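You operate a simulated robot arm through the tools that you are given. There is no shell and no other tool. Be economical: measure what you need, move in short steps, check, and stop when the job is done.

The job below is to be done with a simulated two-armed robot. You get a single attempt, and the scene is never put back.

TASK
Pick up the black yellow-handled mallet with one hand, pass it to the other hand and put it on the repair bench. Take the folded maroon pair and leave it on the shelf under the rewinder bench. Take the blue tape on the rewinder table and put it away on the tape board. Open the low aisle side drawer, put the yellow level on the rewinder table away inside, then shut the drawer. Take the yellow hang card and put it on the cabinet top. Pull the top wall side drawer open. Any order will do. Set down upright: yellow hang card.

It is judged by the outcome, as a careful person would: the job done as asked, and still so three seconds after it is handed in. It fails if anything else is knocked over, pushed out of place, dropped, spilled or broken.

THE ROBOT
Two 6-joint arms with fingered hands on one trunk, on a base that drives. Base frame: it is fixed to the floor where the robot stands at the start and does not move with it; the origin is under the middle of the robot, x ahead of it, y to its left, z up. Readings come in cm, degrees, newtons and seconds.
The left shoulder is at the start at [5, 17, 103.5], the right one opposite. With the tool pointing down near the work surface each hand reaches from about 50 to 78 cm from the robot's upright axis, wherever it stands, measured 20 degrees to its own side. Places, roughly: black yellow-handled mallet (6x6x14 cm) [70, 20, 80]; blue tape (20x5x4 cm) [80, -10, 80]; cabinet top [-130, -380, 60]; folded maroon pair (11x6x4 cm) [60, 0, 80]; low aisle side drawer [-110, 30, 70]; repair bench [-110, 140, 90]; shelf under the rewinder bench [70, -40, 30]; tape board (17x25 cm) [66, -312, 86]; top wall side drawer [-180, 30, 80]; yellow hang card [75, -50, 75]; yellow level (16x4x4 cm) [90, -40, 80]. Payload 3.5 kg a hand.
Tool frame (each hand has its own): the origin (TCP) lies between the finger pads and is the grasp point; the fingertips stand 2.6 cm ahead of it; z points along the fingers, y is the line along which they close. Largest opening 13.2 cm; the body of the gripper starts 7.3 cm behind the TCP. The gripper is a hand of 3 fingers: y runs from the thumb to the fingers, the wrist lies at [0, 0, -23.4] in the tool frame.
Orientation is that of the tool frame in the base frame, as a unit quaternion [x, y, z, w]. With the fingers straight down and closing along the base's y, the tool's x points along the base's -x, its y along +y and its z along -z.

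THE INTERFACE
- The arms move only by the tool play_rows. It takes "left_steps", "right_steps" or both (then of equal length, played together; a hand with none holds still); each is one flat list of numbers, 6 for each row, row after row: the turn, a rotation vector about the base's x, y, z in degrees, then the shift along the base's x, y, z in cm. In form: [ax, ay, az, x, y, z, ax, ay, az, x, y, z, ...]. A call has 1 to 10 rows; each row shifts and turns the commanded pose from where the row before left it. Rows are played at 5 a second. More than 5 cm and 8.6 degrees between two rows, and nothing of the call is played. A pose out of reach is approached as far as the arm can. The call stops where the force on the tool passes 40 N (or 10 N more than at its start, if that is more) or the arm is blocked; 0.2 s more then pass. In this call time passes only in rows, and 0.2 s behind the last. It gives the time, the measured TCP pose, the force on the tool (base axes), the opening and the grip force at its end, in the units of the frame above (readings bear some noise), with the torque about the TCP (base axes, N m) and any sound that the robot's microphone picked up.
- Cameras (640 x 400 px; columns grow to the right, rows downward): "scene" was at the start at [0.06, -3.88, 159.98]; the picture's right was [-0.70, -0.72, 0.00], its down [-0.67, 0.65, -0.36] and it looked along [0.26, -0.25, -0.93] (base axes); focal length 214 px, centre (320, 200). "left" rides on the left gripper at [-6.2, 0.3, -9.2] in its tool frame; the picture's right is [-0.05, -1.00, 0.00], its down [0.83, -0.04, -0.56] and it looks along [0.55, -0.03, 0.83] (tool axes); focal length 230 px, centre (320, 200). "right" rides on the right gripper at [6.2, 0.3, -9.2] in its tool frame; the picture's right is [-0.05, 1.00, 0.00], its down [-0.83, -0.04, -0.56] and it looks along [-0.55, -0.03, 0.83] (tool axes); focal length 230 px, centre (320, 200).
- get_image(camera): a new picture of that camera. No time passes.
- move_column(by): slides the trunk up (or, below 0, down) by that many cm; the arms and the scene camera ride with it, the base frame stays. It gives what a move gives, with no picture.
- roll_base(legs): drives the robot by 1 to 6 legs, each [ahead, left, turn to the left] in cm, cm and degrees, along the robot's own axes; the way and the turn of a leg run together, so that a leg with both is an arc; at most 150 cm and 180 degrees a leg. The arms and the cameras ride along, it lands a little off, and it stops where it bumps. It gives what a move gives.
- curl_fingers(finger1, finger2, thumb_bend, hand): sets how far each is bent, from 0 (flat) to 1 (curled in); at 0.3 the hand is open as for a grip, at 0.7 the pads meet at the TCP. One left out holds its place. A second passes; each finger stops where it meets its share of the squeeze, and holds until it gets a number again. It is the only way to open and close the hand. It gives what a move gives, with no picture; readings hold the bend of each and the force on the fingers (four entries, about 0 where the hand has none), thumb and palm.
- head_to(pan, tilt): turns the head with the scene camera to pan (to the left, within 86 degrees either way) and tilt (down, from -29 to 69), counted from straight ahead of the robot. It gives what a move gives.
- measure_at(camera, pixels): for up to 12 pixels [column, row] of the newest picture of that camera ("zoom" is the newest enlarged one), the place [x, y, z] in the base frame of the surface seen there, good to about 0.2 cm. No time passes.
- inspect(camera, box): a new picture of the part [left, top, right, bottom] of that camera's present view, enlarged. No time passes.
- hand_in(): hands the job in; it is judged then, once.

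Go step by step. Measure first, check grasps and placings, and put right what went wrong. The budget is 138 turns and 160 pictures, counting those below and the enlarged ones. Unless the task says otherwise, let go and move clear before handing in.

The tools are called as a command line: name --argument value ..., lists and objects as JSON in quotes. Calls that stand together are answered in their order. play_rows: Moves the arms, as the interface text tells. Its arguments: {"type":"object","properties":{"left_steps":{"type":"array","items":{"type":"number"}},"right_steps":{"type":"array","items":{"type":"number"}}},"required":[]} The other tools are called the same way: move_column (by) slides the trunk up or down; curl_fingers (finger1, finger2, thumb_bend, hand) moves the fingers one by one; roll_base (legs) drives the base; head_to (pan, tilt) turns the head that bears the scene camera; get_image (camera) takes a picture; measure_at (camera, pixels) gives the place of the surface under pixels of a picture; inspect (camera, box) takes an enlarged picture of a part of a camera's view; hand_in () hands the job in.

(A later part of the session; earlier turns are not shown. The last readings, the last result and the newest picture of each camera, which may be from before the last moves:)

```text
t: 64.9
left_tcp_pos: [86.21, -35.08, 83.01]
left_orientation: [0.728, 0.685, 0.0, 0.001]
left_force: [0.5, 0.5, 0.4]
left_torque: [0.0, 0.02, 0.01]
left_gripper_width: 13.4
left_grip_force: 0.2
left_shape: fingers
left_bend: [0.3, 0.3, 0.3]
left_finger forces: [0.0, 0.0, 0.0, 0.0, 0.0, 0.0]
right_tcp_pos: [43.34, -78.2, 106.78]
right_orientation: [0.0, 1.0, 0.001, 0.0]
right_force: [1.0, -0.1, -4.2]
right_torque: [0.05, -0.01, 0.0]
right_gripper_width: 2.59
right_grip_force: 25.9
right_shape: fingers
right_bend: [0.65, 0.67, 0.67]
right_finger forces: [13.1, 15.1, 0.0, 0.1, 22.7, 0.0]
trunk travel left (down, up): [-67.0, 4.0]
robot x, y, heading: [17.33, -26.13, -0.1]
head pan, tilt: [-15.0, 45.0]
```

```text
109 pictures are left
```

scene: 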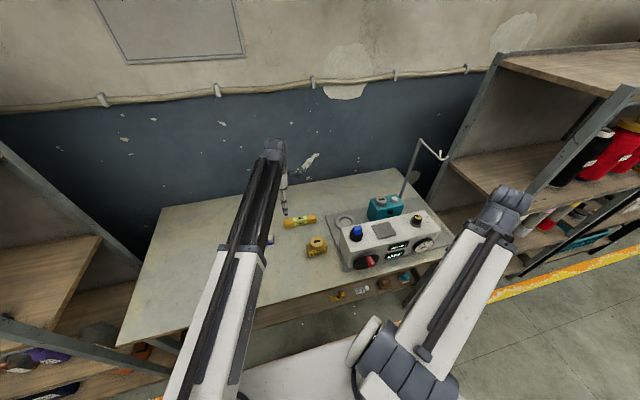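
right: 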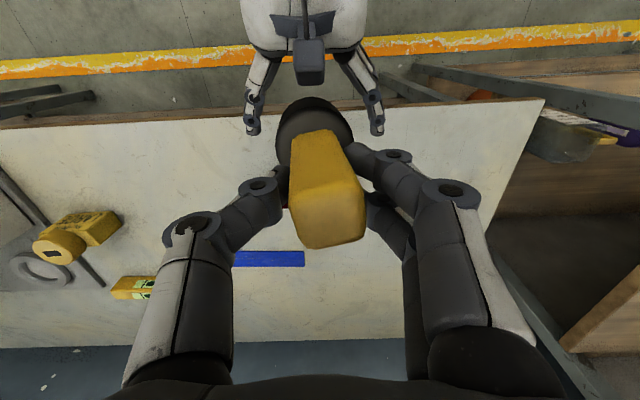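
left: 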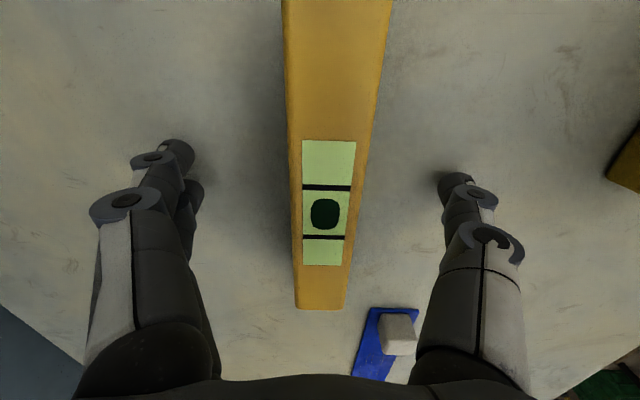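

The hand is centred on the level. I'll close and lift.

curl_fingers --hand "left" --finger1 0.75 --finger2 0.75 --thumb_bend 0.75

play_rows --left_steps '[0, 0, 0, 0, 0, 3, 0, 0, 0, 0, 0, 4.5, 0, 0, 0, 0, 0, 4.5, 0, 0, 0, 0, 0, 4.5]'

get_image --camera "left"

```text
t: 65.9
left_tcp_pos: [86.13, -35.1, 83.09]
left_orientation: [0.728, 0.686, 0.001, 0.001]
left_force: [-0.2, -0.5, 0.5]
left_torque: [-0.01, 0.04, 0.05]
left_gripper_width: 2.98
left_grip_force: 21.1
left_shape: fingers
left_bend: [0.66, 0.67, 0.65]
left_finger forces: [10.3, 10.2, 0.1, 0.0, 22.4, 0.0]
right_tcp_pos: [43.37, -78.32, 106.8]
right_orientation: [0.0, 1.0, 0.001, -0.001]
right_force: [-0.6, 1.1, -3.6]
right_torque: [0.04, -0.01, 0.03]
right_gripper_width: 2.62
right_grip_force: 25.3
right_shape: fingers
right_bend: [0.65, 0.67, 0.67]
right_finger forces: [13.2, 15.2, 0.1, 0.1, 22.6, 0.1]
trunk travel left (down, up): [-67.0, 4.0]
robot x, y, heading: [17.57, -26.22, -0.1]
head pan, tilt: [-15.0, 45.0]
```

```text
t: 66.9
left_tcp_pos: [86.14, -35.12, 99.74]
left_orientation: [0.729, 0.684, 0.001, 0.0]
left_force: [-0.1, 0.2, -1.5]
left_torque: [0.02, -0.03, -0.01]
left_gripper_width: 2.97
left_grip_force: 20.9
left_shape: fingers
left_bend: [0.66, 0.67, 0.65]
left_finger forces: [10.1, 10.1, 0.0, 0.0, 20.3, 0.0]
right_tcp_pos: [43.27, -78.3, 106.89]
right_orientation: [-0.001, 1.0, 0.0, -0.001]
right_force: [-0.1, 0.4, -4.0]
right_torque: [0.04, -0.03, -0.01]
right_gripper_width: 2.63
right_grip_force: 25.1
right_shape: fingers
right_bend: [0.65, 0.67, 0.67]
right_finger forces: [13.3, 15.2, 0.0, 0.0, 22.6, 0.0]
trunk travel left (down, up): [-67.0, 4.0]
robot x, y, heading: [17.43, -26.35, -0.2]
head pan, tilt: [-15.0, 45.0]
```

```text
108 pictures are left
```

left: 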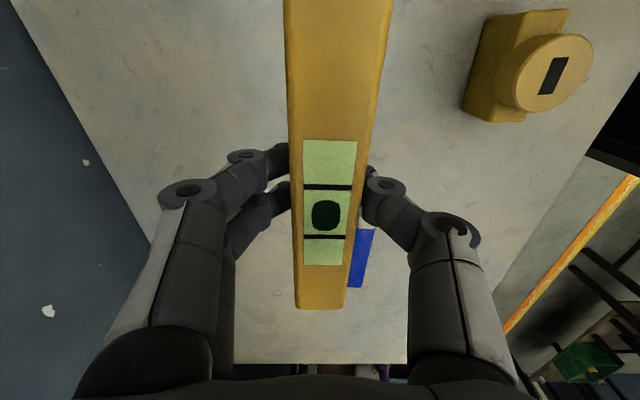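

The level is held. I'll back away from the bench and turn left 90° to look toward the repair bench and drawers.

roll_base --legs '[[-60, 0, 0]]'

head_to --pan 86 --tilt 25

get_image --camera "scene"

head_to --pan -86 --tilt 25

get_image --camera "scene"

```text
t: 70.3
left_tcp_pos: [26.79, -34.94, 99.55]
left_orientation: [0.728, 0.686, 0.001, 0.001]
left_force: [-0.3, 0.2, -1.4]
left_torque: [0.01, 0.01, -0.03]
left_gripper_width: 2.97
left_grip_force: 20.3
left_shape: fingers
left_bend: [0.66, 0.67, 0.65]
left_finger forces: [10.2, 10.1, 0.0, 0.0, 20.2, 0.0]
right_tcp_pos: [-16.02, -78.16, 106.78]
right_orientation: [-0.001, 1.0, 0.001, -0.001]
right_force: [-0.9, 0.1, -4.4]
right_torque: [0.03, 0.0, -0.01]
right_gripper_width: 2.61
right_grip_force: 25.8
right_shape: fingers
right_bend: [0.65, 0.67, 0.67]
right_finger forces: [13.3, 15.3, 0.0, 0.0, 22.5, 0.0]
trunk travel left (down, up): [-67.0, 4.0]
robot x, y, heading: [-41.66, -25.87, 0.3]
head pan, tilt: [-15.0, 45.0]
```

```text
t: 72.1
left_tcp_pos: [26.99, -35.02, 99.65]
left_orientation: [0.729, 0.685, 0.001, 0.001]
left_force: [0.8, -1.2, -2.1]
left_torque: [-0.01, 0.01, -0.02]
left_gripper_width: 2.99
left_grip_force: 20.4
left_shape: fingers
left_bend: [0.66, 0.67, 0.65]
left_finger forces: [10.2, 10.1, 0.0, 0.0, 20.2, 0.0]
right_tcp_pos: [-16.03, -78.23, 106.93]
right_orientation: [-0.001, 1.0, 0.001, -0.001]
right_force: [-0.9, -0.4, -3.6]
right_torque: [-0.01, -0.01, -0.03]
right_gripper_width: 2.61
right_grip_force: 25.8
right_shape: fingers
right_bend: [0.65, 0.67, 0.67]
right_finger forces: [13.2, 15.2, 0.0, 0.1, 22.6, 0.1]
trunk travel left (down, up): [-67.0, 4.0]
robot x, y, heading: [-41.78, -26.26, 0.3]
head pan, tilt: [85.9, 25.0]
```

```text
107 pictures are left
```

scene: 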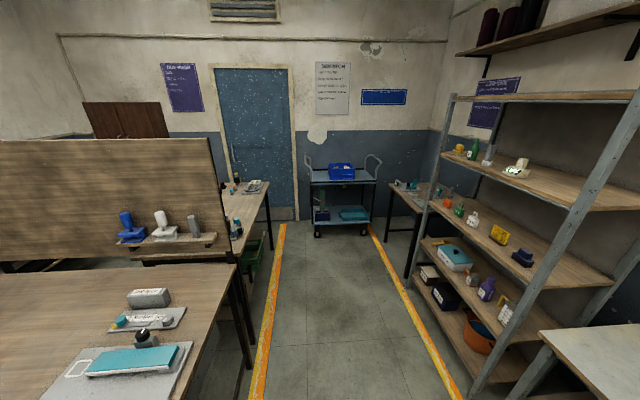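

```text
t: 74.7
left_tcp_pos: [26.81, -34.92, 99.7]
left_orientation: [0.728, 0.686, 0.001, 0.001]
left_force: [0.3, 0.4, -1.9]
left_torque: [0.0, -0.03, 0.01]
left_gripper_width: 2.98
left_grip_force: 20.3
left_shape: fingers
left_bend: [0.66, 0.67, 0.65]
left_finger forces: [10.2, 10.1, 0.0, 0.0, 20.3, 0.1]
right_tcp_pos: [-16.04, -78.2, 106.72]
right_orientation: [-0.001, 1.0, 0.002, -0.001]
right_force: [0.6, -0.1, -3.4]
right_torque: [0.01, 0.02, -0.02]
right_gripper_width: 2.6
right_grip_force: 25.5
right_shape: fingers
right_bend: [0.65, 0.67, 0.67]
right_finger forces: [13.3, 15.2, 0.0, 0.1, 22.5, 0.0]
trunk travel left (down, up): [-67.0, 4.0]
robot x, y, heading: [-41.97, -26.44, 0.2]
head pan, tilt: [-85.9, 25.0]
```

```text
106 pictures are left
```

scene: 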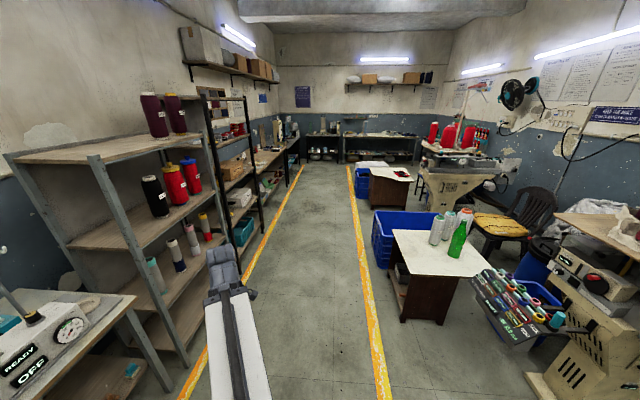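

The aisle runs along y, with benches at x below about -80. I'll move to the middle of the aisle, turn left 90° and look.

roll_base --legs '[[18, 0, 0], [0, 0, 90]]'

head_to --pan 60 --tilt 35

get_image --camera "scene"

```text
t: 80.0
left_tcp_pos: [-15.78, 42.64, 99.69]
left_orientation: [0.024, 1.0, 0.0, 0.0]
left_force: [-0.8, 0.1, -1.6]
left_torque: [0.04, -0.02, 0.01]
left_gripper_width: 2.94
left_grip_force: 19.0
left_shape: fingers
left_bend: [0.67, 0.67, 0.65]
left_finger forces: [9.6, 9.4, 0.0, 0.0, 19.2, 0.0]
right_tcp_pos: [27.78, 0.05, 106.8]
right_orientation: [0.709, -0.705, 0.001, 0.001]
right_force: [0.1, -0.2, -4.2]
right_torque: [0.01, 0.04, -0.01]
right_gripper_width: 2.56
right_grip_force: 24.6
right_shape: fingers
right_bend: [0.65, 0.67, 0.67]
right_finger forces: [12.6, 14.0, 0.0, 0.0, 21.8, 0.1]
trunk travel left (down, up): [-67.0, 4.0]
robot x, y, heading: [-23.41, -26.27, 90.7]
head pan, tilt: [-85.9, 25.0]
```

```text
t: 82.3
left_tcp_pos: [-15.73, 42.51, 99.54]
left_orientation: [0.025, 1.0, 0.001, 0.0]
left_force: [-0.1, 0.1, -1.7]
left_torque: [-0.05, 0.01, 0.03]
left_gripper_width: 2.95
left_grip_force: 19.6
left_shape: fingers
left_bend: [0.67, 0.67, 0.65]
left_finger forces: [9.5, 9.5, 0.0, 0.1, 19.3, 0.0]
right_tcp_pos: [27.74, 0.03, 106.86]
right_orientation: [0.71, -0.704, -0.001, 0.001]
right_force: [0.0, 0.0, -3.1]
right_torque: [-0.01, 0.01, -0.02]
right_gripper_width: 2.56
right_grip_force: 24.4
right_shape: fingers
right_bend: [0.65, 0.67, 0.67]
right_finger forces: [12.7, 13.9, 0.0, 0.1, 21.7, 0.1]
trunk travel left (down, up): [-67.0, 4.0]
robot x, y, heading: [-23.84, -26.16, 90.4]
head pan, tilt: [60.0, 35.0]
```

```text
105 pictures are left
```

scene: 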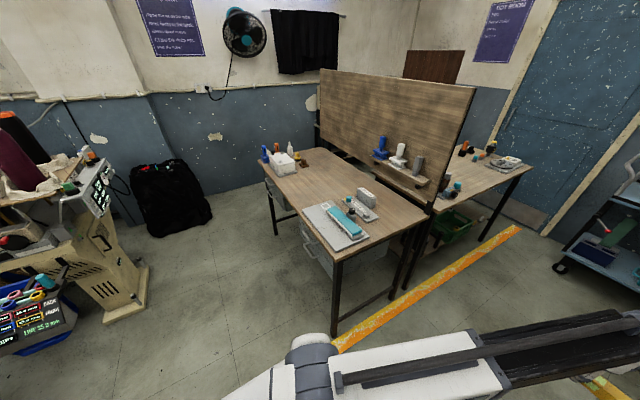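

The near desk with a partition shows drawer units underneath, and the far desk is at (480,160). I'll zoom in and measure.

inspect --camera "scene" --box '[240, 120, 440, 340]'

measure_at --camera "scene" --pixels '[[335, 262], [265, 180], [426, 213], [320, 262], [365, 275], [480, 165], [520, 170], [470, 150], [440, 200], [300, 160], [310, 235], [515, 230]]'

inspect --camera "scene" --box '[420, 110, 560, 250]'

```text
1.82 times, centred on (340, 230) of scene
```

zoom: 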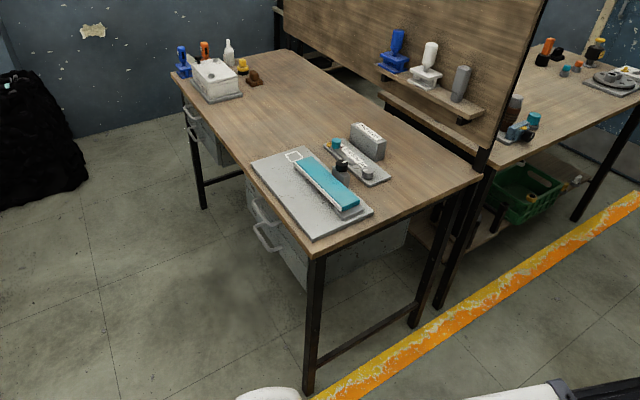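

```text
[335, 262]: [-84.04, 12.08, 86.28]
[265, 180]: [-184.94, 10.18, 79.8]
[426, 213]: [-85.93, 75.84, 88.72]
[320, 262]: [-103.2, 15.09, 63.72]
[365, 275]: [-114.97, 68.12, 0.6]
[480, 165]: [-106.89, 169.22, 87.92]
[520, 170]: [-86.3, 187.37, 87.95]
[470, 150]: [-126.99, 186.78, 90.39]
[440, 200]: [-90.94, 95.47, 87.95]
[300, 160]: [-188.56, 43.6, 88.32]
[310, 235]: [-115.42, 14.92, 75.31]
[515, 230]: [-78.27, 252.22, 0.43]
```

```text
2.86 times, centred on (490, 180) of scene
```

zoom: 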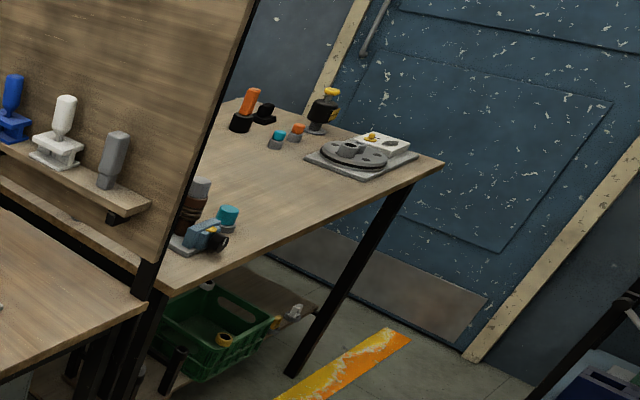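

The near desk spans y 10–76 (top z 88) with drawer units on its -y face. The far desk at y 90–187 is the repair bench. I'll tuck the left hand, drive along the aisle and turn to face the repair bench.

play_rows --left_steps '[0, 0, 0, -3.8, -2.3, 0.4, 0, 0, 0, -3.8, -2.3, 0.4, 0, 0, 0, -3.8, -2.3, 0.4, 0, 0, 0, -3.8, -2.3, 0.4, 0, 0, 0, -3.8, -2.3, 0.4, 0, 0, 0, -3.8, -2.3, 0.4, 0, 0, 0, -3.8, -2.3, 0.4, 0, 0, 0, -3.8, -2.3, 0.4]'

roll_base --legs '[[146, 0, 0], [0, -8, 45], [0, 0, 45]]'

head_to --pan -15 --tilt 45

get_image --camera "scene"

```text
t: 84.1
left_tcp_pos: [-46.2, 24.01, 102.84]
left_orientation: [0.026, 1.0, 0.001, 0.0]
left_force: [-0.1, 1.6, -1.2]
left_torque: [0.01, -0.01, -0.01]
left_gripper_width: 2.92
left_grip_force: 19.1
left_shape: fingers
left_bend: [0.67, 0.68, 0.65]
left_finger forces: [9.7, 9.4, 0.0, 0.1, 19.3, 0.0]
right_tcp_pos: [27.8, 0.1, 106.83]
right_orientation: [0.71, -0.704, 0.001, 0.001]
right_force: [0.2, -0.6, -3.1]
right_torque: [0.04, -0.01, -0.02]
right_gripper_width: 2.58
right_grip_force: 24.2
right_shape: fingers
right_bend: [0.65, 0.67, 0.67]
right_finger forces: [12.7, 14.1, 0.0, 0.0, 21.7, 0.0]
trunk travel left (down, up): [-67.0, 4.0]
robot x, y, heading: [-24.33, -26.25, 90.4]
head pan, tilt: [60.0, 35.0]
```

```text
t: 95.4
left_tcp_pos: [-68.01, 99.56, 102.83]
left_orientation: [-0.689, 0.725, 0.0, 0.0]
left_force: [-0.8, -0.4, -1.1]
left_torque: [0.05, 0.0, 0.0]
left_gripper_width: 2.91
left_grip_force: 18.9
left_shape: fingers
left_bend: [0.68, 0.68, 0.65]
left_finger forces: [9.3, 9.1, 0.0, 0.1, 18.5, 0.0]
right_tcp_pos: [-43.69, 173.44, 106.78]
right_orientation: [1.0, 0.004, 0.001, 0.002]
right_force: [0.6, -0.6, -3.6]
right_torque: [-0.01, 0.05, 0.01]
right_gripper_width: 2.53
right_grip_force: 23.2
right_shape: fingers
right_bend: [0.65, 0.67, 0.67]
right_finger forces: [12.1, 13.3, 0.0, 0.0, 21.0, 0.1]
trunk travel left (down, up): [-67.0, 4.0]
robot x, y, heading: [-17.12, 121.44, -179.5]
head pan, tilt: [60.0, 35.0]
```

```text
t: 96.9
left_tcp_pos: [-68.0, 99.42, 102.83]
left_orientation: [-0.689, 0.725, 0.0, 0.0]
left_force: [-0.4, 0.6, -1.5]
left_torque: [0.01, 0.04, 0.0]
left_gripper_width: 2.88
left_grip_force: 18.3
left_shape: fingers
left_bend: [0.68, 0.68, 0.65]
left_finger forces: [9.3, 9.3, 0.1, 0.0, 18.5, 0.0]
right_tcp_pos: [-43.78, 173.31, 106.86]
right_orientation: [1.0, 0.004, 0.001, 0.001]
right_force: [-1.0, 0.3, -3.8]
right_torque: [-0.04, 0.01, -0.03]
right_gripper_width: 2.52
right_grip_force: 23.3
right_shape: fingers
right_bend: [0.65, 0.67, 0.67]
right_finger forces: [12.1, 13.2, 0.0, 0.0, 21.0, 0.0]
trunk travel left (down, up): [-67.0, 4.0]
robot x, y, heading: [-17.46, 121.33, -179.6]
head pan, tilt: [-15.0, 45.0]
```

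```text
102 pictures are left
```

scene: 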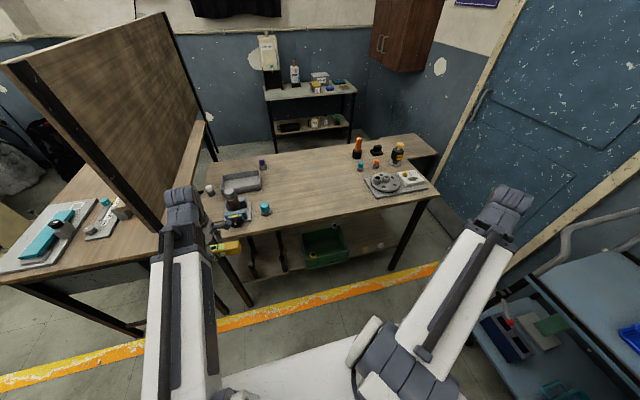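

The bench surface is clear around (310,195). I'll measure candidate spots.

measure_at --camera "scene" --pixels '[[310, 190], [320, 205], [340, 195], [370, 190], [265, 208], [330, 215], [430, 195], [300, 175], [260, 190], [240, 235], [408, 200], [355, 180]]'

```text
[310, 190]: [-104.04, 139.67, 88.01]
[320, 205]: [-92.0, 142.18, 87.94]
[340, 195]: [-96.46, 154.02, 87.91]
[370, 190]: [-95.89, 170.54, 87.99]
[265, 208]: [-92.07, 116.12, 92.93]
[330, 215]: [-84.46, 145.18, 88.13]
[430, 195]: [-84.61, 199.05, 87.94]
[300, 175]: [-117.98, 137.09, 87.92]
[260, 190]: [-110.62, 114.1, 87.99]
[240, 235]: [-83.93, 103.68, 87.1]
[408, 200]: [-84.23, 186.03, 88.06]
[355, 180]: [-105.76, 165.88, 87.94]
```

I'll aim for (-97,145) with the bench at z 88. I'll tuck the left hand further, reposition the base, then swing the right hand in over the desk edge.

play_rows --left_steps '[0, 0, 0, 2.25, -2.5, 0, 0, 0, 0, 2.25, -2.5, 0, 0, 0, 0, 2.25, -2.5, 0, 0, 0, 0, 2.25, -2.5, 0]'

roll_base --legs '[[14, -15, 0]]'

play_rows --right_steps '[0, 0, 0, -3.25, -3.58, 0, 0, 0, 0, -3.25, -3.58, 0, 0, 0, 0, -3.25, -3.58, 0, 0, 0, 0, -3.25, -3.58, 0, 0, 0, 0, -3.25, -3.58, 0, 0, 0, 0, -3.25, -3.58, 0, 0, 0, 0, -3.25, -3.58, 0, 0, 0, 0, -3.25, -3.58, 0, 0, 0, 0, -3.25, -3.58, 0, 0, 0, 0, -3.25, -3.58, 0]'

get_image --camera "scene"

get_image --camera "right"

```text
t: 97.9
left_tcp_pos: [-60.95, 88.77, 103.22]
left_orientation: [-0.688, 0.726, 0.001, 0.001]
left_force: [0.2, 0.0, -1.9]
left_torque: [-0.02, 0.03, 0.0]
left_gripper_width: 2.88
left_grip_force: 19.0
left_shape: fingers
left_bend: [0.68, 0.68, 0.65]
left_finger forces: [9.3, 9.2, 0.0, 0.0, 18.6, 0.0]
left hand out of reach, approached as far as the arm can: row 3, 4
right_tcp_pos: [-43.7, 173.31, 106.85]
right_orientation: [1.0, 0.003, 0.001, 0.0]
right_force: [0.5, 0.6, -4.1]
right_torque: [0.02, 0.01, -0.02]
right_gripper_width: 2.55
right_grip_force: 23.2
right_shape: fingers
right_bend: [0.65, 0.67, 0.67]
right_finger forces: [12.3, 13.2, 0.0, 0.0, 20.9, 0.1]
trunk travel left (down, up): [-67.0, 4.0]
robot x, y, heading: [-17.46, 121.77, -179.5]
head pan, tilt: [-15.0, 45.0]
```

```text
t: 99.5
left_tcp_pos: [-75.23, 103.67, 103.24]
left_orientation: [-0.688, 0.726, 0.0, 0.0]
left_force: [-0.1, -0.4, -1.7]
left_torque: [-0.01, -0.01, 0.03]
left_gripper_width: 2.9
left_grip_force: 18.6
left_shape: fingers
left_bend: [0.68, 0.68, 0.65]
left_finger forces: [9.3, 9.3, 0.1, 0.0, 18.7, 0.0]
right_tcp_pos: [-58.05, 188.27, 106.86]
right_orientation: [1.0, 0.004, 0.001, 0.001]
right_force: [-0.1, -0.1, -3.6]
right_torque: [-0.01, -0.02, -0.02]
right_gripper_width: 2.53
right_grip_force: 22.8
right_shape: fingers
right_bend: [0.65, 0.67, 0.67]
right_finger forces: [12.2, 13.2, 0.0, 0.0, 21.1, 0.0]
trunk travel left (down, up): [-67.0, 4.0]
robot x, y, heading: [-32.06, 136.41, -179.5]
head pan, tilt: [-15.0, 45.0]
```

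```text
t: 101.7
left_tcp_pos: [-75.28, 103.56, 103.34]
left_orientation: [-0.688, 0.726, 0.0, 0.001]
left_force: [-0.4, 0.8, -2.2]
left_torque: [0.08, 0.01, 0.01]
left_gripper_width: 2.89
left_grip_force: 18.0
left_shape: fingers
left_bend: [0.68, 0.68, 0.65]
left_finger forces: [9.3, 9.2, 0.1, 0.1, 18.6, 0.0]
right_tcp_pos: [-91.36, 153.3, 107.27]
right_orientation: [1.0, 0.003, 0.001, 0.002]
right_force: [-0.1, 0.2, -4.2]
right_torque: [-0.02, 0.01, -0.01]
right_gripper_width: 2.49
right_grip_force: 23.1
right_shape: fingers
right_bend: [0.65, 0.67, 0.68]
right_finger forces: [12.0, 12.5, 0.0, 0.0, 20.9, 0.0]
right hand out of reach, approached as far as the arm can: row 1, 2
trunk travel left (down, up): [-67.0, 4.0]
robot x, y, heading: [-31.72, 136.52, -179.4]
head pan, tilt: [-15.0, 45.0]
```

```text
101 pictures are left
```

scene: 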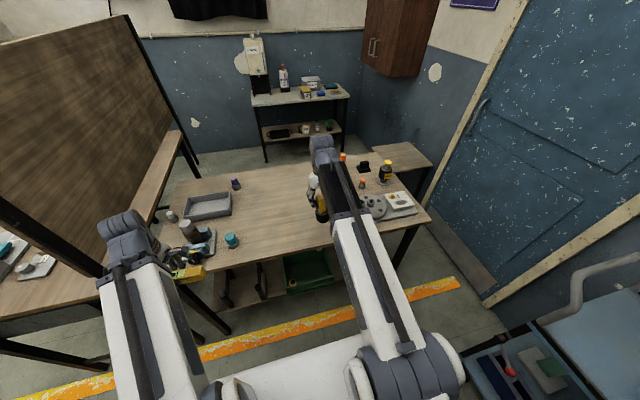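

```text
100 pictures are left
```

right: 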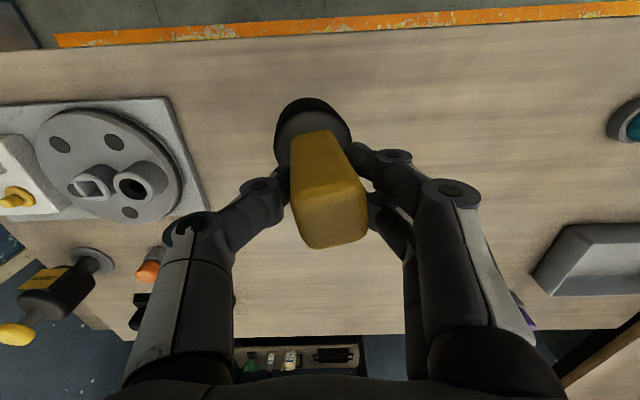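

The spot below is clear. I'll shift to about (-96,147) and lower toward contact at TCP z 99.3.

play_rows --right_steps '[0, 0, 0, -2.3, -3, 0, 0, 0, 0, -2.3, -3, 0, 0, 0, 0, 0, 0, -3.3, 0, 0, 0, 0, 0, -3.3, 0, 0, 0, 0, 0, -0.8]'

inspect --camera "scene" --box '[250, 130, 400, 250]'

get_image --camera "right"

measure_at --camera "right" --pixels '[[330, 215], [305, 145], [290, 115], [320, 105]]'

```text
t: 102.9
left_tcp_pos: [-75.15, 103.64, 103.29]
left_orientation: [-0.688, 0.725, 0.001, 0.001]
left_force: [0.1, 0.0, -1.9]
left_torque: [-0.03, 0.0, -0.02]
left_gripper_width: 2.9
left_grip_force: 18.2
left_shape: fingers
left_bend: [0.68, 0.68, 0.65]
left_finger forces: [9.3, 9.2, 0.1, 0.1, 18.6, 0.0]
right_tcp_pos: [-96.0, 147.45, 99.85]
right_orientation: [1.0, 0.004, 0.001, 0.002]
right_force: [0.0, -0.2, -3.4]
right_torque: [-0.03, 0.01, 0.01]
right_gripper_width: 2.5
right_grip_force: 23.1
right_shape: fingers
right_bend: [0.65, 0.67, 0.68]
right_finger forces: [12.2, 13.1, 0.1, 0.0, 21.1, 0.0]
trunk travel left (down, up): [-67.0, 4.0]
robot x, y, heading: [-31.68, 136.24, -179.8]
head pan, tilt: [-15.0, 45.0]
```

```text
3.33 times, centred on (325, 190) of scene
```

zoom: 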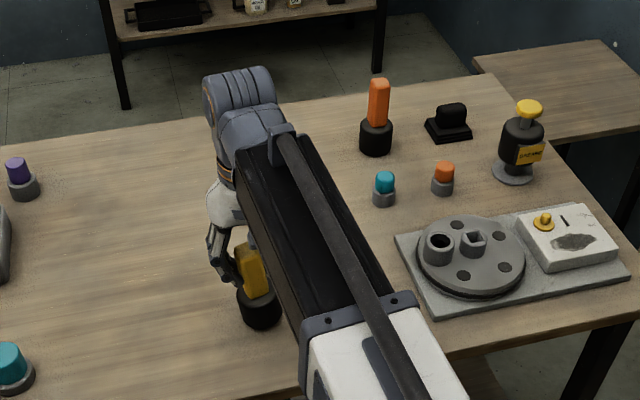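

```text
98 pictures are left
```

right: 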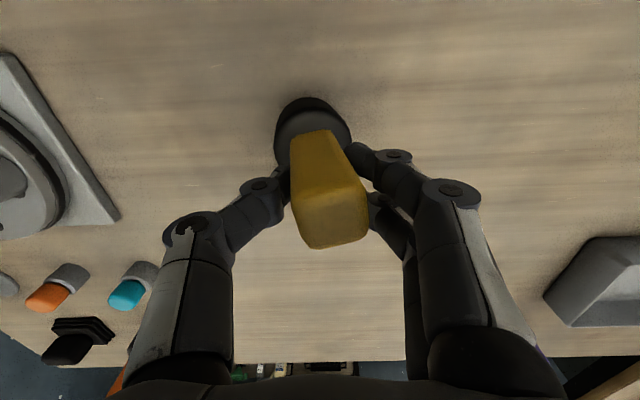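

```text
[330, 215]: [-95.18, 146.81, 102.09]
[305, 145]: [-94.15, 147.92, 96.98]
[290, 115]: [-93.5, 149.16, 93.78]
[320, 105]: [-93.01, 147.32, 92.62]
```

The mallet base is nearly touching. I'll lower in small steps and watch the force.

play_rows --right_steps '[0, 0, 0, 0, 0, -0.3]'

play_rows --right_steps '[0, 0, 0, 0, 0, -0.2]'

```text
t: 103.3
left_tcp_pos: [-75.29, 103.58, 103.25]
left_orientation: [-0.689, 0.725, 0.001, 0.001]
left_force: [-0.2, -0.2, -1.7]
left_torque: [-0.01, -0.01, -0.01]
left_gripper_width: 2.89
left_grip_force: 18.8
left_shape: fingers
left_bend: [0.68, 0.68, 0.65]
left_finger forces: [9.3, 9.3, 0.0, 0.1, 18.5, 0.0]
right_tcp_pos: [-95.92, 147.24, 99.51]
right_orientation: [1.0, 0.003, 0.001, 0.0]
right_force: [0.0, 0.7, -3.4]
right_torque: [-0.03, 0.01, 0.02]
right_gripper_width: 2.49
right_grip_force: 23.1
right_shape: fingers
right_bend: [0.65, 0.67, 0.68]
right_finger forces: [12.3, 13.2, 0.0, 0.1, 21.2, 0.1]
trunk travel left (down, up): [-67.0, 4.0]
robot x, y, heading: [-32.11, 136.08, -179.6]
head pan, tilt: [-15.0, 45.0]
```

```text
t: 103.7
left_tcp_pos: [-75.17, 103.72, 103.33]
left_orientation: [-0.688, 0.725, 0.001, 0.001]
left_force: [-0.1, -0.3, -2.1]
left_torque: [0.03, -0.01, 0.0]
left_gripper_width: 2.92
left_grip_force: 18.8
left_shape: fingers
left_bend: [0.68, 0.68, 0.65]
left_finger forces: [9.3, 9.3, 0.0, 0.0, 18.7, 0.0]
right_tcp_pos: [-95.87, 147.47, 99.35]
right_orientation: [1.0, 0.004, 0.001, 0.002]
right_force: [0.3, -0.3, -3.4]
right_torque: [-0.02, -0.02, -0.03]
right_gripper_width: 2.51
right_grip_force: 22.5
right_shape: fingers
right_bend: [0.65, 0.67, 0.68]
right_finger forces: [12.2, 13.1, 0.0, 0.0, 21.0, 0.1]
trunk travel left (down, up): [-67.0, 4.0]
robot x, y, heading: [-31.66, 136.83, -179.6]
head pan, tilt: [-15.0, 45.0]
```

play_rows --right_steps '[0, 0, 0, 0, 0, -0.3]'

play_rows --right_steps '[0, 0, 0, 0, 0, -0.3]'

```text
t: 104.1
left_tcp_pos: [-75.19, 103.66, 103.37]
left_orientation: [-0.689, 0.725, 0.0, 0.001]
left_force: [0.3, -1.0, -1.1]
left_torque: [-0.01, 0.0, 0.01]
left_gripper_width: 2.89
left_grip_force: 18.7
left_shape: fingers
left_bend: [0.68, 0.68, 0.65]
left_finger forces: [9.3, 9.2, 0.0, 0.0, 18.6, 0.1]
right_tcp_pos: [-95.86, 147.53, 99.18]
right_orientation: [1.0, 0.004, -0.001, 0.001]
right_force: [-0.7, 2.1, 8.7]
right_torque: [-0.03, 0.06, 0.0]
right_gripper_width: 2.51
right_grip_force: 25.8
right_shape: fingers
right_bend: [0.65, 0.68, 0.68]
right_finger forces: [12.3, 13.7, 0.0, 0.1, 24.6, 0.0]
trunk travel left (down, up): [-67.0, 4.0]
robot x, y, heading: [-31.64, 136.38, -179.8]
head pan, tilt: [-15.0, 45.0]
```

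```text
t: 104.5
left_tcp_pos: [-75.12, 103.54, 103.29]
left_orientation: [-0.687, 0.726, 0.001, 0.0]
left_force: [-0.2, 0.0, -1.5]
left_torque: [0.0, -0.03, -0.01]
left_gripper_width: 2.87
left_grip_force: 18.2
left_shape: fingers
left_bend: [0.68, 0.68, 0.65]
left_finger forces: [9.3, 9.2, 0.0, 0.0, 18.5, 0.1]
right_tcp_pos: [-95.78, 147.52, 99.01]
right_orientation: [1.0, 0.003, -0.003, 0.001]
right_force: [-0.7, 5.2, 26.4]
right_torque: [0.08, 0.03, -0.02]
right_gripper_width: 2.47
right_grip_force: 29.1
right_shape: fingers
right_bend: [0.68, 0.69, 0.68]
right_finger forces: [13.0, 15.5, 0.0, 0.0, 30.6, 0.0]
trunk travel left (down, up): [-67.0, 4.0]
robot x, y, heading: [-31.73, 136.22, -179.7]
head pan, tilt: [-15.0, 45.0]
```

The mallet is on the bench: upward force rose to 26 N. I'll ease up a little, open, and rise straight up.

play_rows --right_steps '[0, 0, 0, 0, 0, 0.25]'

curl_fingers --hand "right" --finger1 0.3 --finger2 0.3 --thumb_bend 0.3

play_rows --right_steps '[0, 0, 0, 0, 0, 3, 0, 0, 0, 0, 0, 4.5, 0, 0, 0, 2, 2, 3]'

get_image --camera "right"

```text
t: 104.9
left_tcp_pos: [-75.1, 103.55, 103.3]
left_orientation: [-0.688, 0.726, 0.001, 0.0]
left_force: [0.4, 0.9, -1.6]
left_torque: [0.0, -0.01, 0.03]
left_gripper_width: 2.92
left_grip_force: 18.4
left_shape: fingers
left_bend: [0.68, 0.68, 0.65]
left_finger forces: [9.2, 9.2, 0.0, 0.0, 18.6, 0.0]
right_tcp_pos: [-95.78, 147.35, 99.04]
right_orientation: [1.0, 0.004, 0.001, 0.001]
right_force: [-1.6, 3.0, 16.1]
right_torque: [0.1, 0.04, -0.01]
right_gripper_width: 2.46
right_grip_force: 28.7
right_shape: fingers
right_bend: [0.68, 0.69, 0.68]
right_finger forces: [13.7, 15.3, 0.1, 0.1, 28.7, 0.0]
trunk travel left (down, up): [-67.0, 4.0]
robot x, y, heading: [-31.69, 136.44, -179.6]
head pan, tilt: [-15.0, 45.0]
```

```text
t: 105.9
left_tcp_pos: [-75.36, 103.67, 103.31]
left_orientation: [-0.688, 0.726, 0.0, 0.001]
left_force: [0.4, 1.2, -0.7]
left_torque: [0.02, 0.02, 0.0]
left_gripper_width: 2.89
left_grip_force: 18.5
left_shape: fingers
left_bend: [0.68, 0.68, 0.65]
left_finger forces: [9.3, 9.2, 0.0, 0.1, 18.6, 0.1]
right_tcp_pos: [-95.91, 147.39, 98.91]
right_orientation: [1.0, 0.004, 0.001, 0.001]
right_force: [-0.7, -0.3, 0.6]
right_torque: [0.02, 0.01, 0.0]
right_gripper_width: 13.39
right_grip_force: 0.1
right_shape: fingers
right_bend: [0.3, 0.3, 0.3]
right_finger forces: [0.0, 0.0, 0.0, 0.0, 0.1, 0.0]
trunk travel left (down, up): [-67.0, 4.0]
robot x, y, heading: [-31.65, 136.47, -179.3]
head pan, tilt: [-15.0, 45.0]
```

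```text
t: 106.7
left_tcp_pos: [-75.07, 103.73, 103.32]
left_orientation: [-0.689, 0.725, 0.001, 0.001]
left_force: [-0.4, -0.8, -0.4]
left_torque: [-0.01, 0.03, -0.01]
left_gripper_width: 2.89
left_grip_force: 18.6
left_shape: fingers
left_bend: [0.68, 0.68, 0.65]
left_finger forces: [9.4, 9.1, 0.0, 0.0, 18.6, 0.0]
right_tcp_pos: [-93.72, 149.55, 109.5]
right_orientation: [1.0, 0.004, 0.001, 0.001]
right_force: [0.6, 0.1, 0.4]
right_torque: [0.0, 0.0, 0.01]
right_gripper_width: 13.41
right_grip_force: 0.1
right_shape: fingers
right_bend: [0.3, 0.3, 0.3]
right_finger forces: [0.1, 0.0, 0.0, 0.1, 0.0, 0.1]
trunk travel left (down, up): [-67.0, 4.0]
robot x, y, heading: [-31.6, 136.24, -179.7]
head pan, tilt: [-15.0, 45.0]
```

```text
97 pictures are left
```

right: 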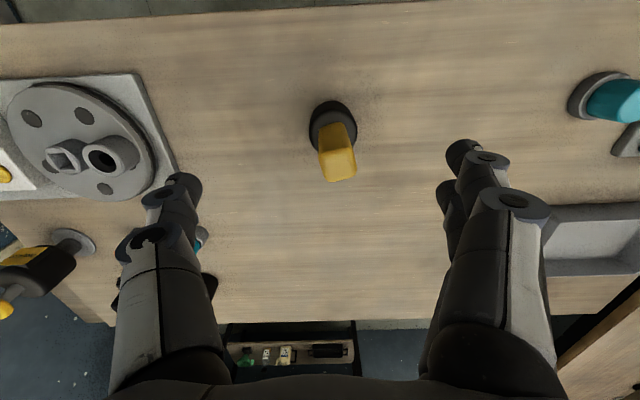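

The mallet stands on the repair bench at about (-96,147). I'll back out, strafe along the aisle to y about -50, and look at the drawer side.

roll_base --legs '[[-25, 0, 0], [0, 150, 0], [0, 40, 0]]'

head_to --pan 0 --tilt 35

get_image --camera "scene"

measure_at --camera "scene" --pixels '[[100, 250], [200, 250], [200, 200], [250, 200], [320, 200], [320, 160], [320, 300], [420, 160], [150, 180], [250, 150], [380, 180], [440, 200]]'

```text
t: 117.7
left_tcp_pos: [-51.39, -87.22, 103.25]
left_orientation: [-0.682, 0.732, 0.0, 0.0]
left_force: [0.2, -0.2, -0.9]
left_torque: [-0.01, -0.01, -0.01]
left_gripper_width: 2.89
left_grip_force: 18.3
left_shape: fingers
left_bend: [0.68, 0.68, 0.65]
left_finger forces: [9.3, 9.2, 0.0, 0.0, 18.6, 0.0]
right_tcp_pos: [-69.27, -41.02, 109.48]
right_orientation: [1.0, -0.005, 0.001, 0.001]
right_force: [0.6, -0.6, 0.9]
right_torque: [0.02, 0.0, 0.0]
right_gripper_width: 13.41
right_grip_force: 0.1
right_shape: fingers
right_bend: [0.3, 0.3, 0.3]
right_finger forces: [0.0, 0.1, 0.0, 0.0, 0.0, 0.1]
trunk travel left (down, up): [-67.0, 4.0]
robot x, y, heading: [-7.39, -55.0, 179.7]
head pan, tilt: [-15.0, 45.0]
```

```text
t: 118.5
left_tcp_pos: [-51.4, -87.07, 103.38]
left_orientation: [-0.682, 0.731, 0.0, 0.001]
left_force: [-0.4, -0.4, -2.1]
left_torque: [-0.01, 0.01, -0.01]
left_gripper_width: 2.9
left_grip_force: 18.2
left_shape: fingers
left_bend: [0.68, 0.68, 0.65]
left_finger forces: [9.3, 9.1, 0.0, 0.0, 18.6, 0.1]
right_tcp_pos: [-69.21, -40.94, 109.46]
right_orientation: [1.0, -0.004, 0.001, 0.0]
right_force: [0.3, -0.4, 0.0]
right_torque: [0.05, -0.01, 0.03]
right_gripper_width: 13.41
right_grip_force: 0.0
right_shape: fingers
right_bend: [0.3, 0.3, 0.3]
right_finger forces: [0.0, 0.0, 0.0, 0.0, 0.0, 0.1]
trunk travel left (down, up): [-67.0, 4.0]
robot x, y, heading: [-6.89, -55.13, 179.8]
head pan, tilt: [0.0, 35.0]
```

```text
96 pictures are left
```

scene: 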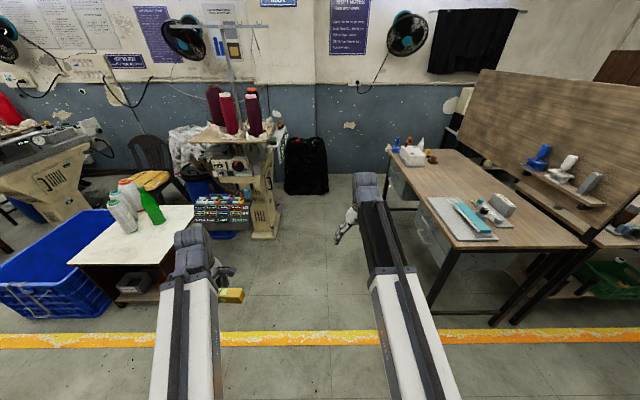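

```text
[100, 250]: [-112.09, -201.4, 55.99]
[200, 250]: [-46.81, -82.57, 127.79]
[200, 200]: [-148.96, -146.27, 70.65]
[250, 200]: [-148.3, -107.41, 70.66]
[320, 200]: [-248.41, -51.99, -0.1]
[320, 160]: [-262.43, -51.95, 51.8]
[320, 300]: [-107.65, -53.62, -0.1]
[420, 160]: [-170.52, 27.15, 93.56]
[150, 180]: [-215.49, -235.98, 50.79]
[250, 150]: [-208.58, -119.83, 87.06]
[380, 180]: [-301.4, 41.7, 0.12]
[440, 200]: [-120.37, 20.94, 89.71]
```

The floor between the desk front (y 10) and the machines (y below -103) is open. I'll turn to face +y and strafe to x about -105.

roll_base --legs '[[0, 0, -90], [-8, 0, 0], [0, 98, 0]]'

head_to --pan 0 --tilt 50

get_image --camera "scene"

```text
t: 128.1
left_tcp_pos: [-137.23, -16.33, 103.33]
left_orientation: [0.042, 0.999, 0.001, 0.001]
left_force: [-0.6, 0.6, -0.5]
left_torque: [0.02, -0.02, -0.03]
left_gripper_width: 2.85
left_grip_force: 17.7
left_shape: fingers
left_bend: [0.68, 0.68, 0.65]
left_finger forces: [9.1, 9.0, 0.1, 0.0, 18.2, 0.0]
right_tcp_pos: [-90.84, 0.78, 109.52]
right_orientation: [-0.698, 0.716, 0.0, -0.001]
right_force: [0.5, 0.7, 0.2]
right_torque: [0.02, 0.02, 0.01]
right_gripper_width: 13.39
right_grip_force: 0.0
right_shape: fingers
right_bend: [0.3, 0.3, 0.3]
right_finger forces: [0.0, 0.1, 0.0, 0.0, 0.0, 0.1]
trunk travel left (down, up): [-67.0, 4.0]
robot x, y, heading: [-105.88, -60.85, 88.5]
head pan, tilt: [0.0, 35.0]
```

```text
t: 128.9
left_tcp_pos: [-137.14, -16.32, 103.38]
left_orientation: [0.043, 0.999, 0.001, 0.001]
left_force: [-0.1, -0.1, -0.7]
left_torque: [-0.01, 0.04, 0.03]
left_gripper_width: 2.85
left_grip_force: 18.2
left_shape: fingers
left_bend: [0.68, 0.68, 0.65]
left_finger forces: [9.1, 9.1, 0.0, 0.0, 18.2, 0.1]
right_tcp_pos: [-90.68, 0.75, 109.41]
right_orientation: [-0.697, 0.717, 0.0, -0.002]
right_force: [0.2, 0.7, -0.1]
right_torque: [0.01, 0.04, 0.02]
right_gripper_width: 13.42
right_grip_force: 0.0
right_shape: fingers
right_bend: [0.3, 0.3, 0.3]
right_finger forces: [0.0, 0.0, 0.0, 0.0, 0.0, 0.0]
trunk travel left (down, up): [-67.0, 4.0]
robot x, y, heading: [-106.2, -60.81, 88.6]
head pan, tilt: [0.0, 50.0]
```

```text
95 pictures are left
```

scene: 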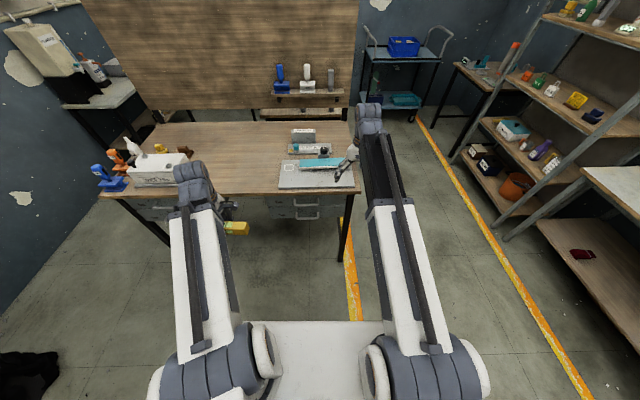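

The aisle-side drawer unit is at (303,208). I'll zoom in and measure the handles.

inspect --camera "scene" --box '[255, 180, 355, 240]'

inspect --camera "scene" --box '[100, 160, 220, 240]'

```text
6.40 times, centred on (305, 210) of scene
```

zoom: 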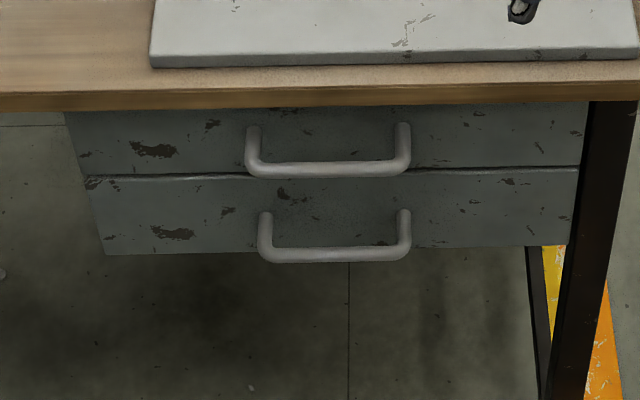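

```text
5.00 times, centred on (160, 200) of scene
```

zoom: 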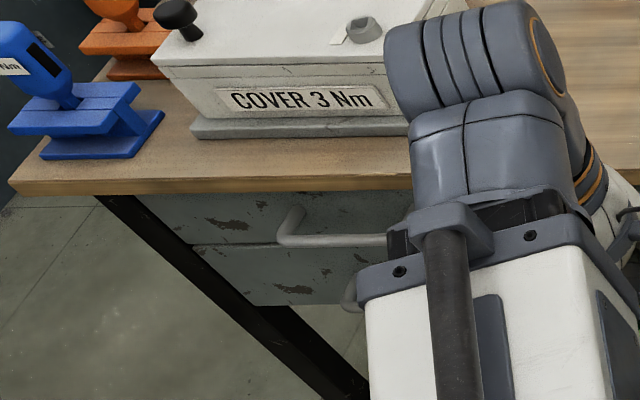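

inspect --camera "scene" --box '[255, 180, 355, 240]'

measure_at --camera "zoom" --pixels '[[270, 255], [335, 256], [400, 254], [335, 170], [255, 165], [400, 165], [335, 225], [150, 210], [500, 210], [110, 245], [570, 235], [335, 100]]'

```text
6.40 times, centred on (305, 210) of scene
```

zoom: 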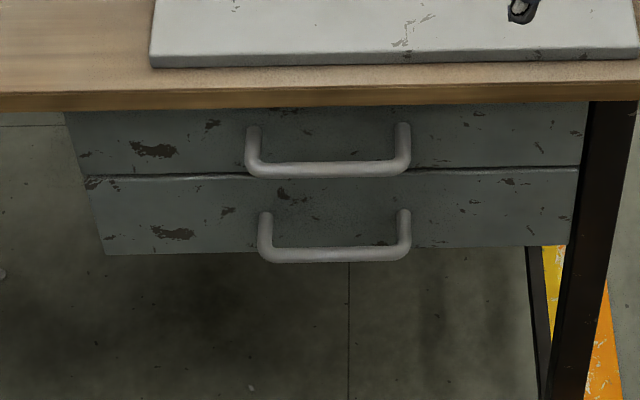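

```text
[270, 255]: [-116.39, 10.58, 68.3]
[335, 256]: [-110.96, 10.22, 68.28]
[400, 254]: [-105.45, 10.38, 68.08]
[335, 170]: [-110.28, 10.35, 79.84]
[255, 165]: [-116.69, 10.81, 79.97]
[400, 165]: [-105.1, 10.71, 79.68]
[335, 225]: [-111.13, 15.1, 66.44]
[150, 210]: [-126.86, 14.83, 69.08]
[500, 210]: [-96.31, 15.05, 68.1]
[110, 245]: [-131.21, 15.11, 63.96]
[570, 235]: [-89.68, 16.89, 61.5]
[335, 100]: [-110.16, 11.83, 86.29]
```

The low handle bar is at y 10.6, z 67.9, x -117 to -104.5, with a 5 cm gap behind it. I'll back up slightly, lower the trunk 15, and turn the right hand horizontal with a vertical pinch.

roll_base --legs '[[-10, 6, 1.4]]'

move_column --by -15

play_rows --right_steps '[4.95, -4.95, 4.95, -0.7, 0.43, -1, 4.95, -4.95, 4.95, -0.7, 0.43, -1, 4.95, -4.95, 4.95, -0.7, 0.43, -1, 4.95, -4.95, 4.95, -0.7, 0.43, -1, 4.95, -4.95, 4.95, -0.7, 0.43, -1, 4.95, -4.95, 4.95, -0.7, 0.43, -1, 4.95, -4.95, 4.95, -0.7, 0.43, -1]'

play_rows --right_steps '[4.95, -4.95, 4.95, -0.7, 0.43, -1, 4.95, -4.95, 4.95, -0.7, 0.43, -1, 4.95, -4.95, 4.95, -0.7, 0.43, -1, 4.95, -4.95, 4.95, -0.7, 0.43, -1, 4.95, -4.95, 4.95, -0.7, 0.43, -1, 4.95, -4.95, 4.95, -0.7, 0.43, -1, 4.95, -4.95, 4.95, -0.7, 0.43, -1]'

get_image --camera "right"

get_image --camera "scene"

```text
t: 130.1
left_tcp_pos: [-144.55, -27.18, 103.33]
left_orientation: [0.03, 1.0, 0.001, 0.001]
left_force: [-0.1, -1.0, -1.0]
left_torque: [-0.01, 0.02, -0.01]
left_gripper_width: 2.84
left_grip_force: 18.2
left_shape: fingers
left_bend: [0.68, 0.68, 0.65]
left_finger forces: [9.1, 8.9, 0.0, 0.0, 18.3, 0.0]
right_tcp_pos: [-98.64, -8.97, 109.53]
right_orientation: [-0.707, 0.707, 0.001, -0.001]
right_force: [-0.3, -0.5, -0.8]
right_torque: [0.01, -0.02, -0.02]
right_gripper_width: 13.41
right_grip_force: 0.0
right_shape: fingers
right_bend: [0.3, 0.3, 0.3]
right_finger forces: [0.0, 0.0, 0.0, 0.0, 0.1, 0.0]
trunk travel left (down, up): [-67.0, 4.0]
robot x, y, heading: [-112.35, -70.7, 90.0]
head pan, tilt: [0.0, 50.0]
```

```text
t: 131.9
left_tcp_pos: [-144.39, -27.18, 88.43]
left_orientation: [0.03, 1.0, 0.0, 0.0]
left_force: [0.1, -0.1, -0.9]
left_torque: [-0.01, 0.04, 0.01]
left_gripper_width: 2.86
left_grip_force: 18.7
left_shape: fingers
left_bend: [0.68, 0.68, 0.65]
left_finger forces: [9.1, 9.0, 0.0, 0.1, 18.1, 0.1]
right_tcp_pos: [-98.5, -8.86, 94.44]
right_orientation: [0.707, -0.707, 0.0, 0.001]
right_force: [-0.1, 0.0, -0.6]
right_torque: [-0.01, -0.01, 0.03]
right_gripper_width: 13.42
right_grip_force: 0.1
right_shape: fingers
right_bend: [0.3, 0.3, 0.3]
right_finger forces: [0.0, 0.0, 0.0, 0.0, 0.0, 0.1]
trunk travel left (down, up): [-52.0, 19.0]
robot x, y, heading: [-111.99, -70.74, 89.9]
head pan, tilt: [0.0, 50.0]
```

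```text
t: 133.5
left_tcp_pos: [-144.37, -27.15, 88.27]
left_orientation: [0.031, 1.0, -0.001, 0.001]
left_force: [-0.1, 0.2, -1.4]
left_torque: [-0.02, 0.0, -0.04]
left_gripper_width: 2.84
left_grip_force: 17.9
left_shape: fingers
left_bend: [0.68, 0.68, 0.65]
left_finger forces: [9.1, 8.9, 0.1, 0.0, 18.1, 0.0]
right_tcp_pos: [-103.4, -5.86, 87.44]
right_orientation: [0.817, -0.407, 0.0, -0.408]
right_force: [0.0, -0.7, 1.1]
right_torque: [-0.01, -0.01, 0.01]
right_gripper_width: 13.42
right_grip_force: 0.0
right_shape: fingers
right_bend: [0.3, 0.3, 0.3]
right_finger forces: [0.1, 0.0, 0.1, 0.1, 0.1, 0.0]
trunk travel left (down, up): [-52.0, 19.0]
robot x, y, heading: [-112.19, -70.91, 89.9]
head pan, tilt: [0.0, 50.0]
```

```text
t: 135.1
left_tcp_pos: [-144.42, -27.11, 88.39]
left_orientation: [0.03, 1.0, 0.0, 0.001]
left_force: [-0.4, 0.1, -1.7]
left_torque: [-0.01, -0.01, 0.02]
left_gripper_width: 2.85
left_grip_force: 18.6
left_shape: fingers
left_bend: [0.68, 0.68, 0.65]
left_finger forces: [9.1, 9.0, 0.0, 0.0, 18.1, 0.1]
right_tcp_pos: [-108.2, -2.91, 80.48]
right_orientation: [0.708, 0.0, -0.001, -0.707]
right_force: [0.4, 0.1, 0.7]
right_torque: [-0.01, -0.03, -0.03]
right_gripper_width: 13.4
right_grip_force: 0.0
right_shape: fingers
right_bend: [0.3, 0.3, 0.3]
right_finger forces: [0.1, 0.0, 0.1, 0.1, 0.0, 0.0]
trunk travel left (down, up): [-52.0, 19.0]
robot x, y, heading: [-112.29, -70.73, 89.9]
head pan, tilt: [0.0, 50.0]
```

```text
91 pictures are left
```

right: 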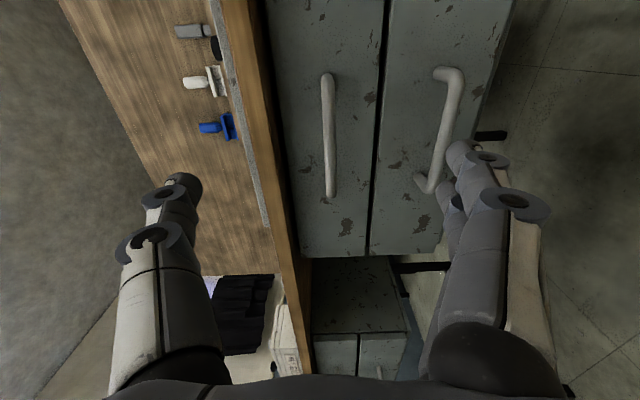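

```text
90 pictures are left
```

scene: 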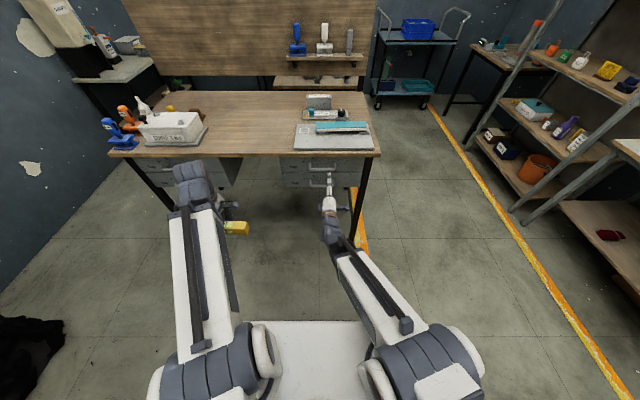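

The orientation is as planned, with both handles in view. I'll lower to z 67.9 and then move forward to put the bar between the fingers.

play_rows --right_steps '[0, 0, 0, -0.5, 0, -4.2, 0, 0, 0, -0.5, 0, -4.2, 0, 0, 0, -0.5, 0, -4.2, 0, 0, 0, 0, 4, 0, 0, 0, 0, 0, 4, 0, 0, 0, 0, 0, 3, 0, 0, 0, 0, 0, 2.2, 0]'

get_image --camera "right"

```text
t: 136.7
left_tcp_pos: [-144.48, -27.16, 88.3]
left_orientation: [0.03, 1.0, -0.001, 0.001]
left_force: [0.6, 0.0, -1.2]
left_torque: [0.03, -0.01, -0.01]
left_gripper_width: 2.86
left_grip_force: 17.6
left_shape: fingers
left_bend: [0.68, 0.68, 0.65]
left_finger forces: [9.0, 9.0, 0.0, 0.1, 18.2, 0.0]
right_tcp_pos: [-109.81, 10.43, 67.95]
right_orientation: [0.708, -0.001, 0.0, -0.706]
right_force: [0.5, 0.0, -1.0]
right_torque: [0.0, -0.03, -0.02]
right_gripper_width: 13.41
right_grip_force: 0.0
right_shape: fingers
right_bend: [0.3, 0.3, 0.3]
right_finger forces: [0.0, 0.0, 0.0, 0.0, 0.1, 0.0]
trunk travel left (down, up): [-52.0, 19.0]
robot x, y, heading: [-112.01, -70.61, 90.2]
head pan, tilt: [0.0, 50.0]
```

```text
89 pictures are left
```

right: 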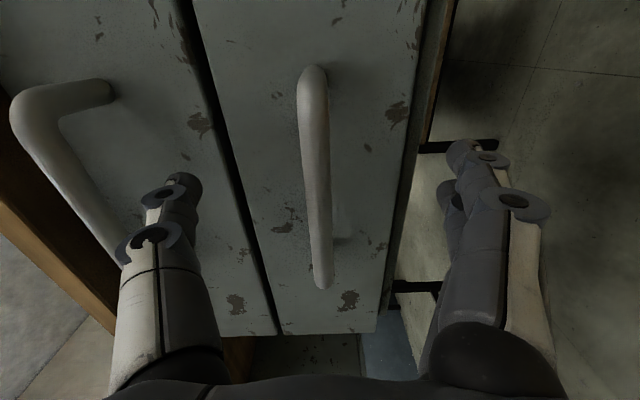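

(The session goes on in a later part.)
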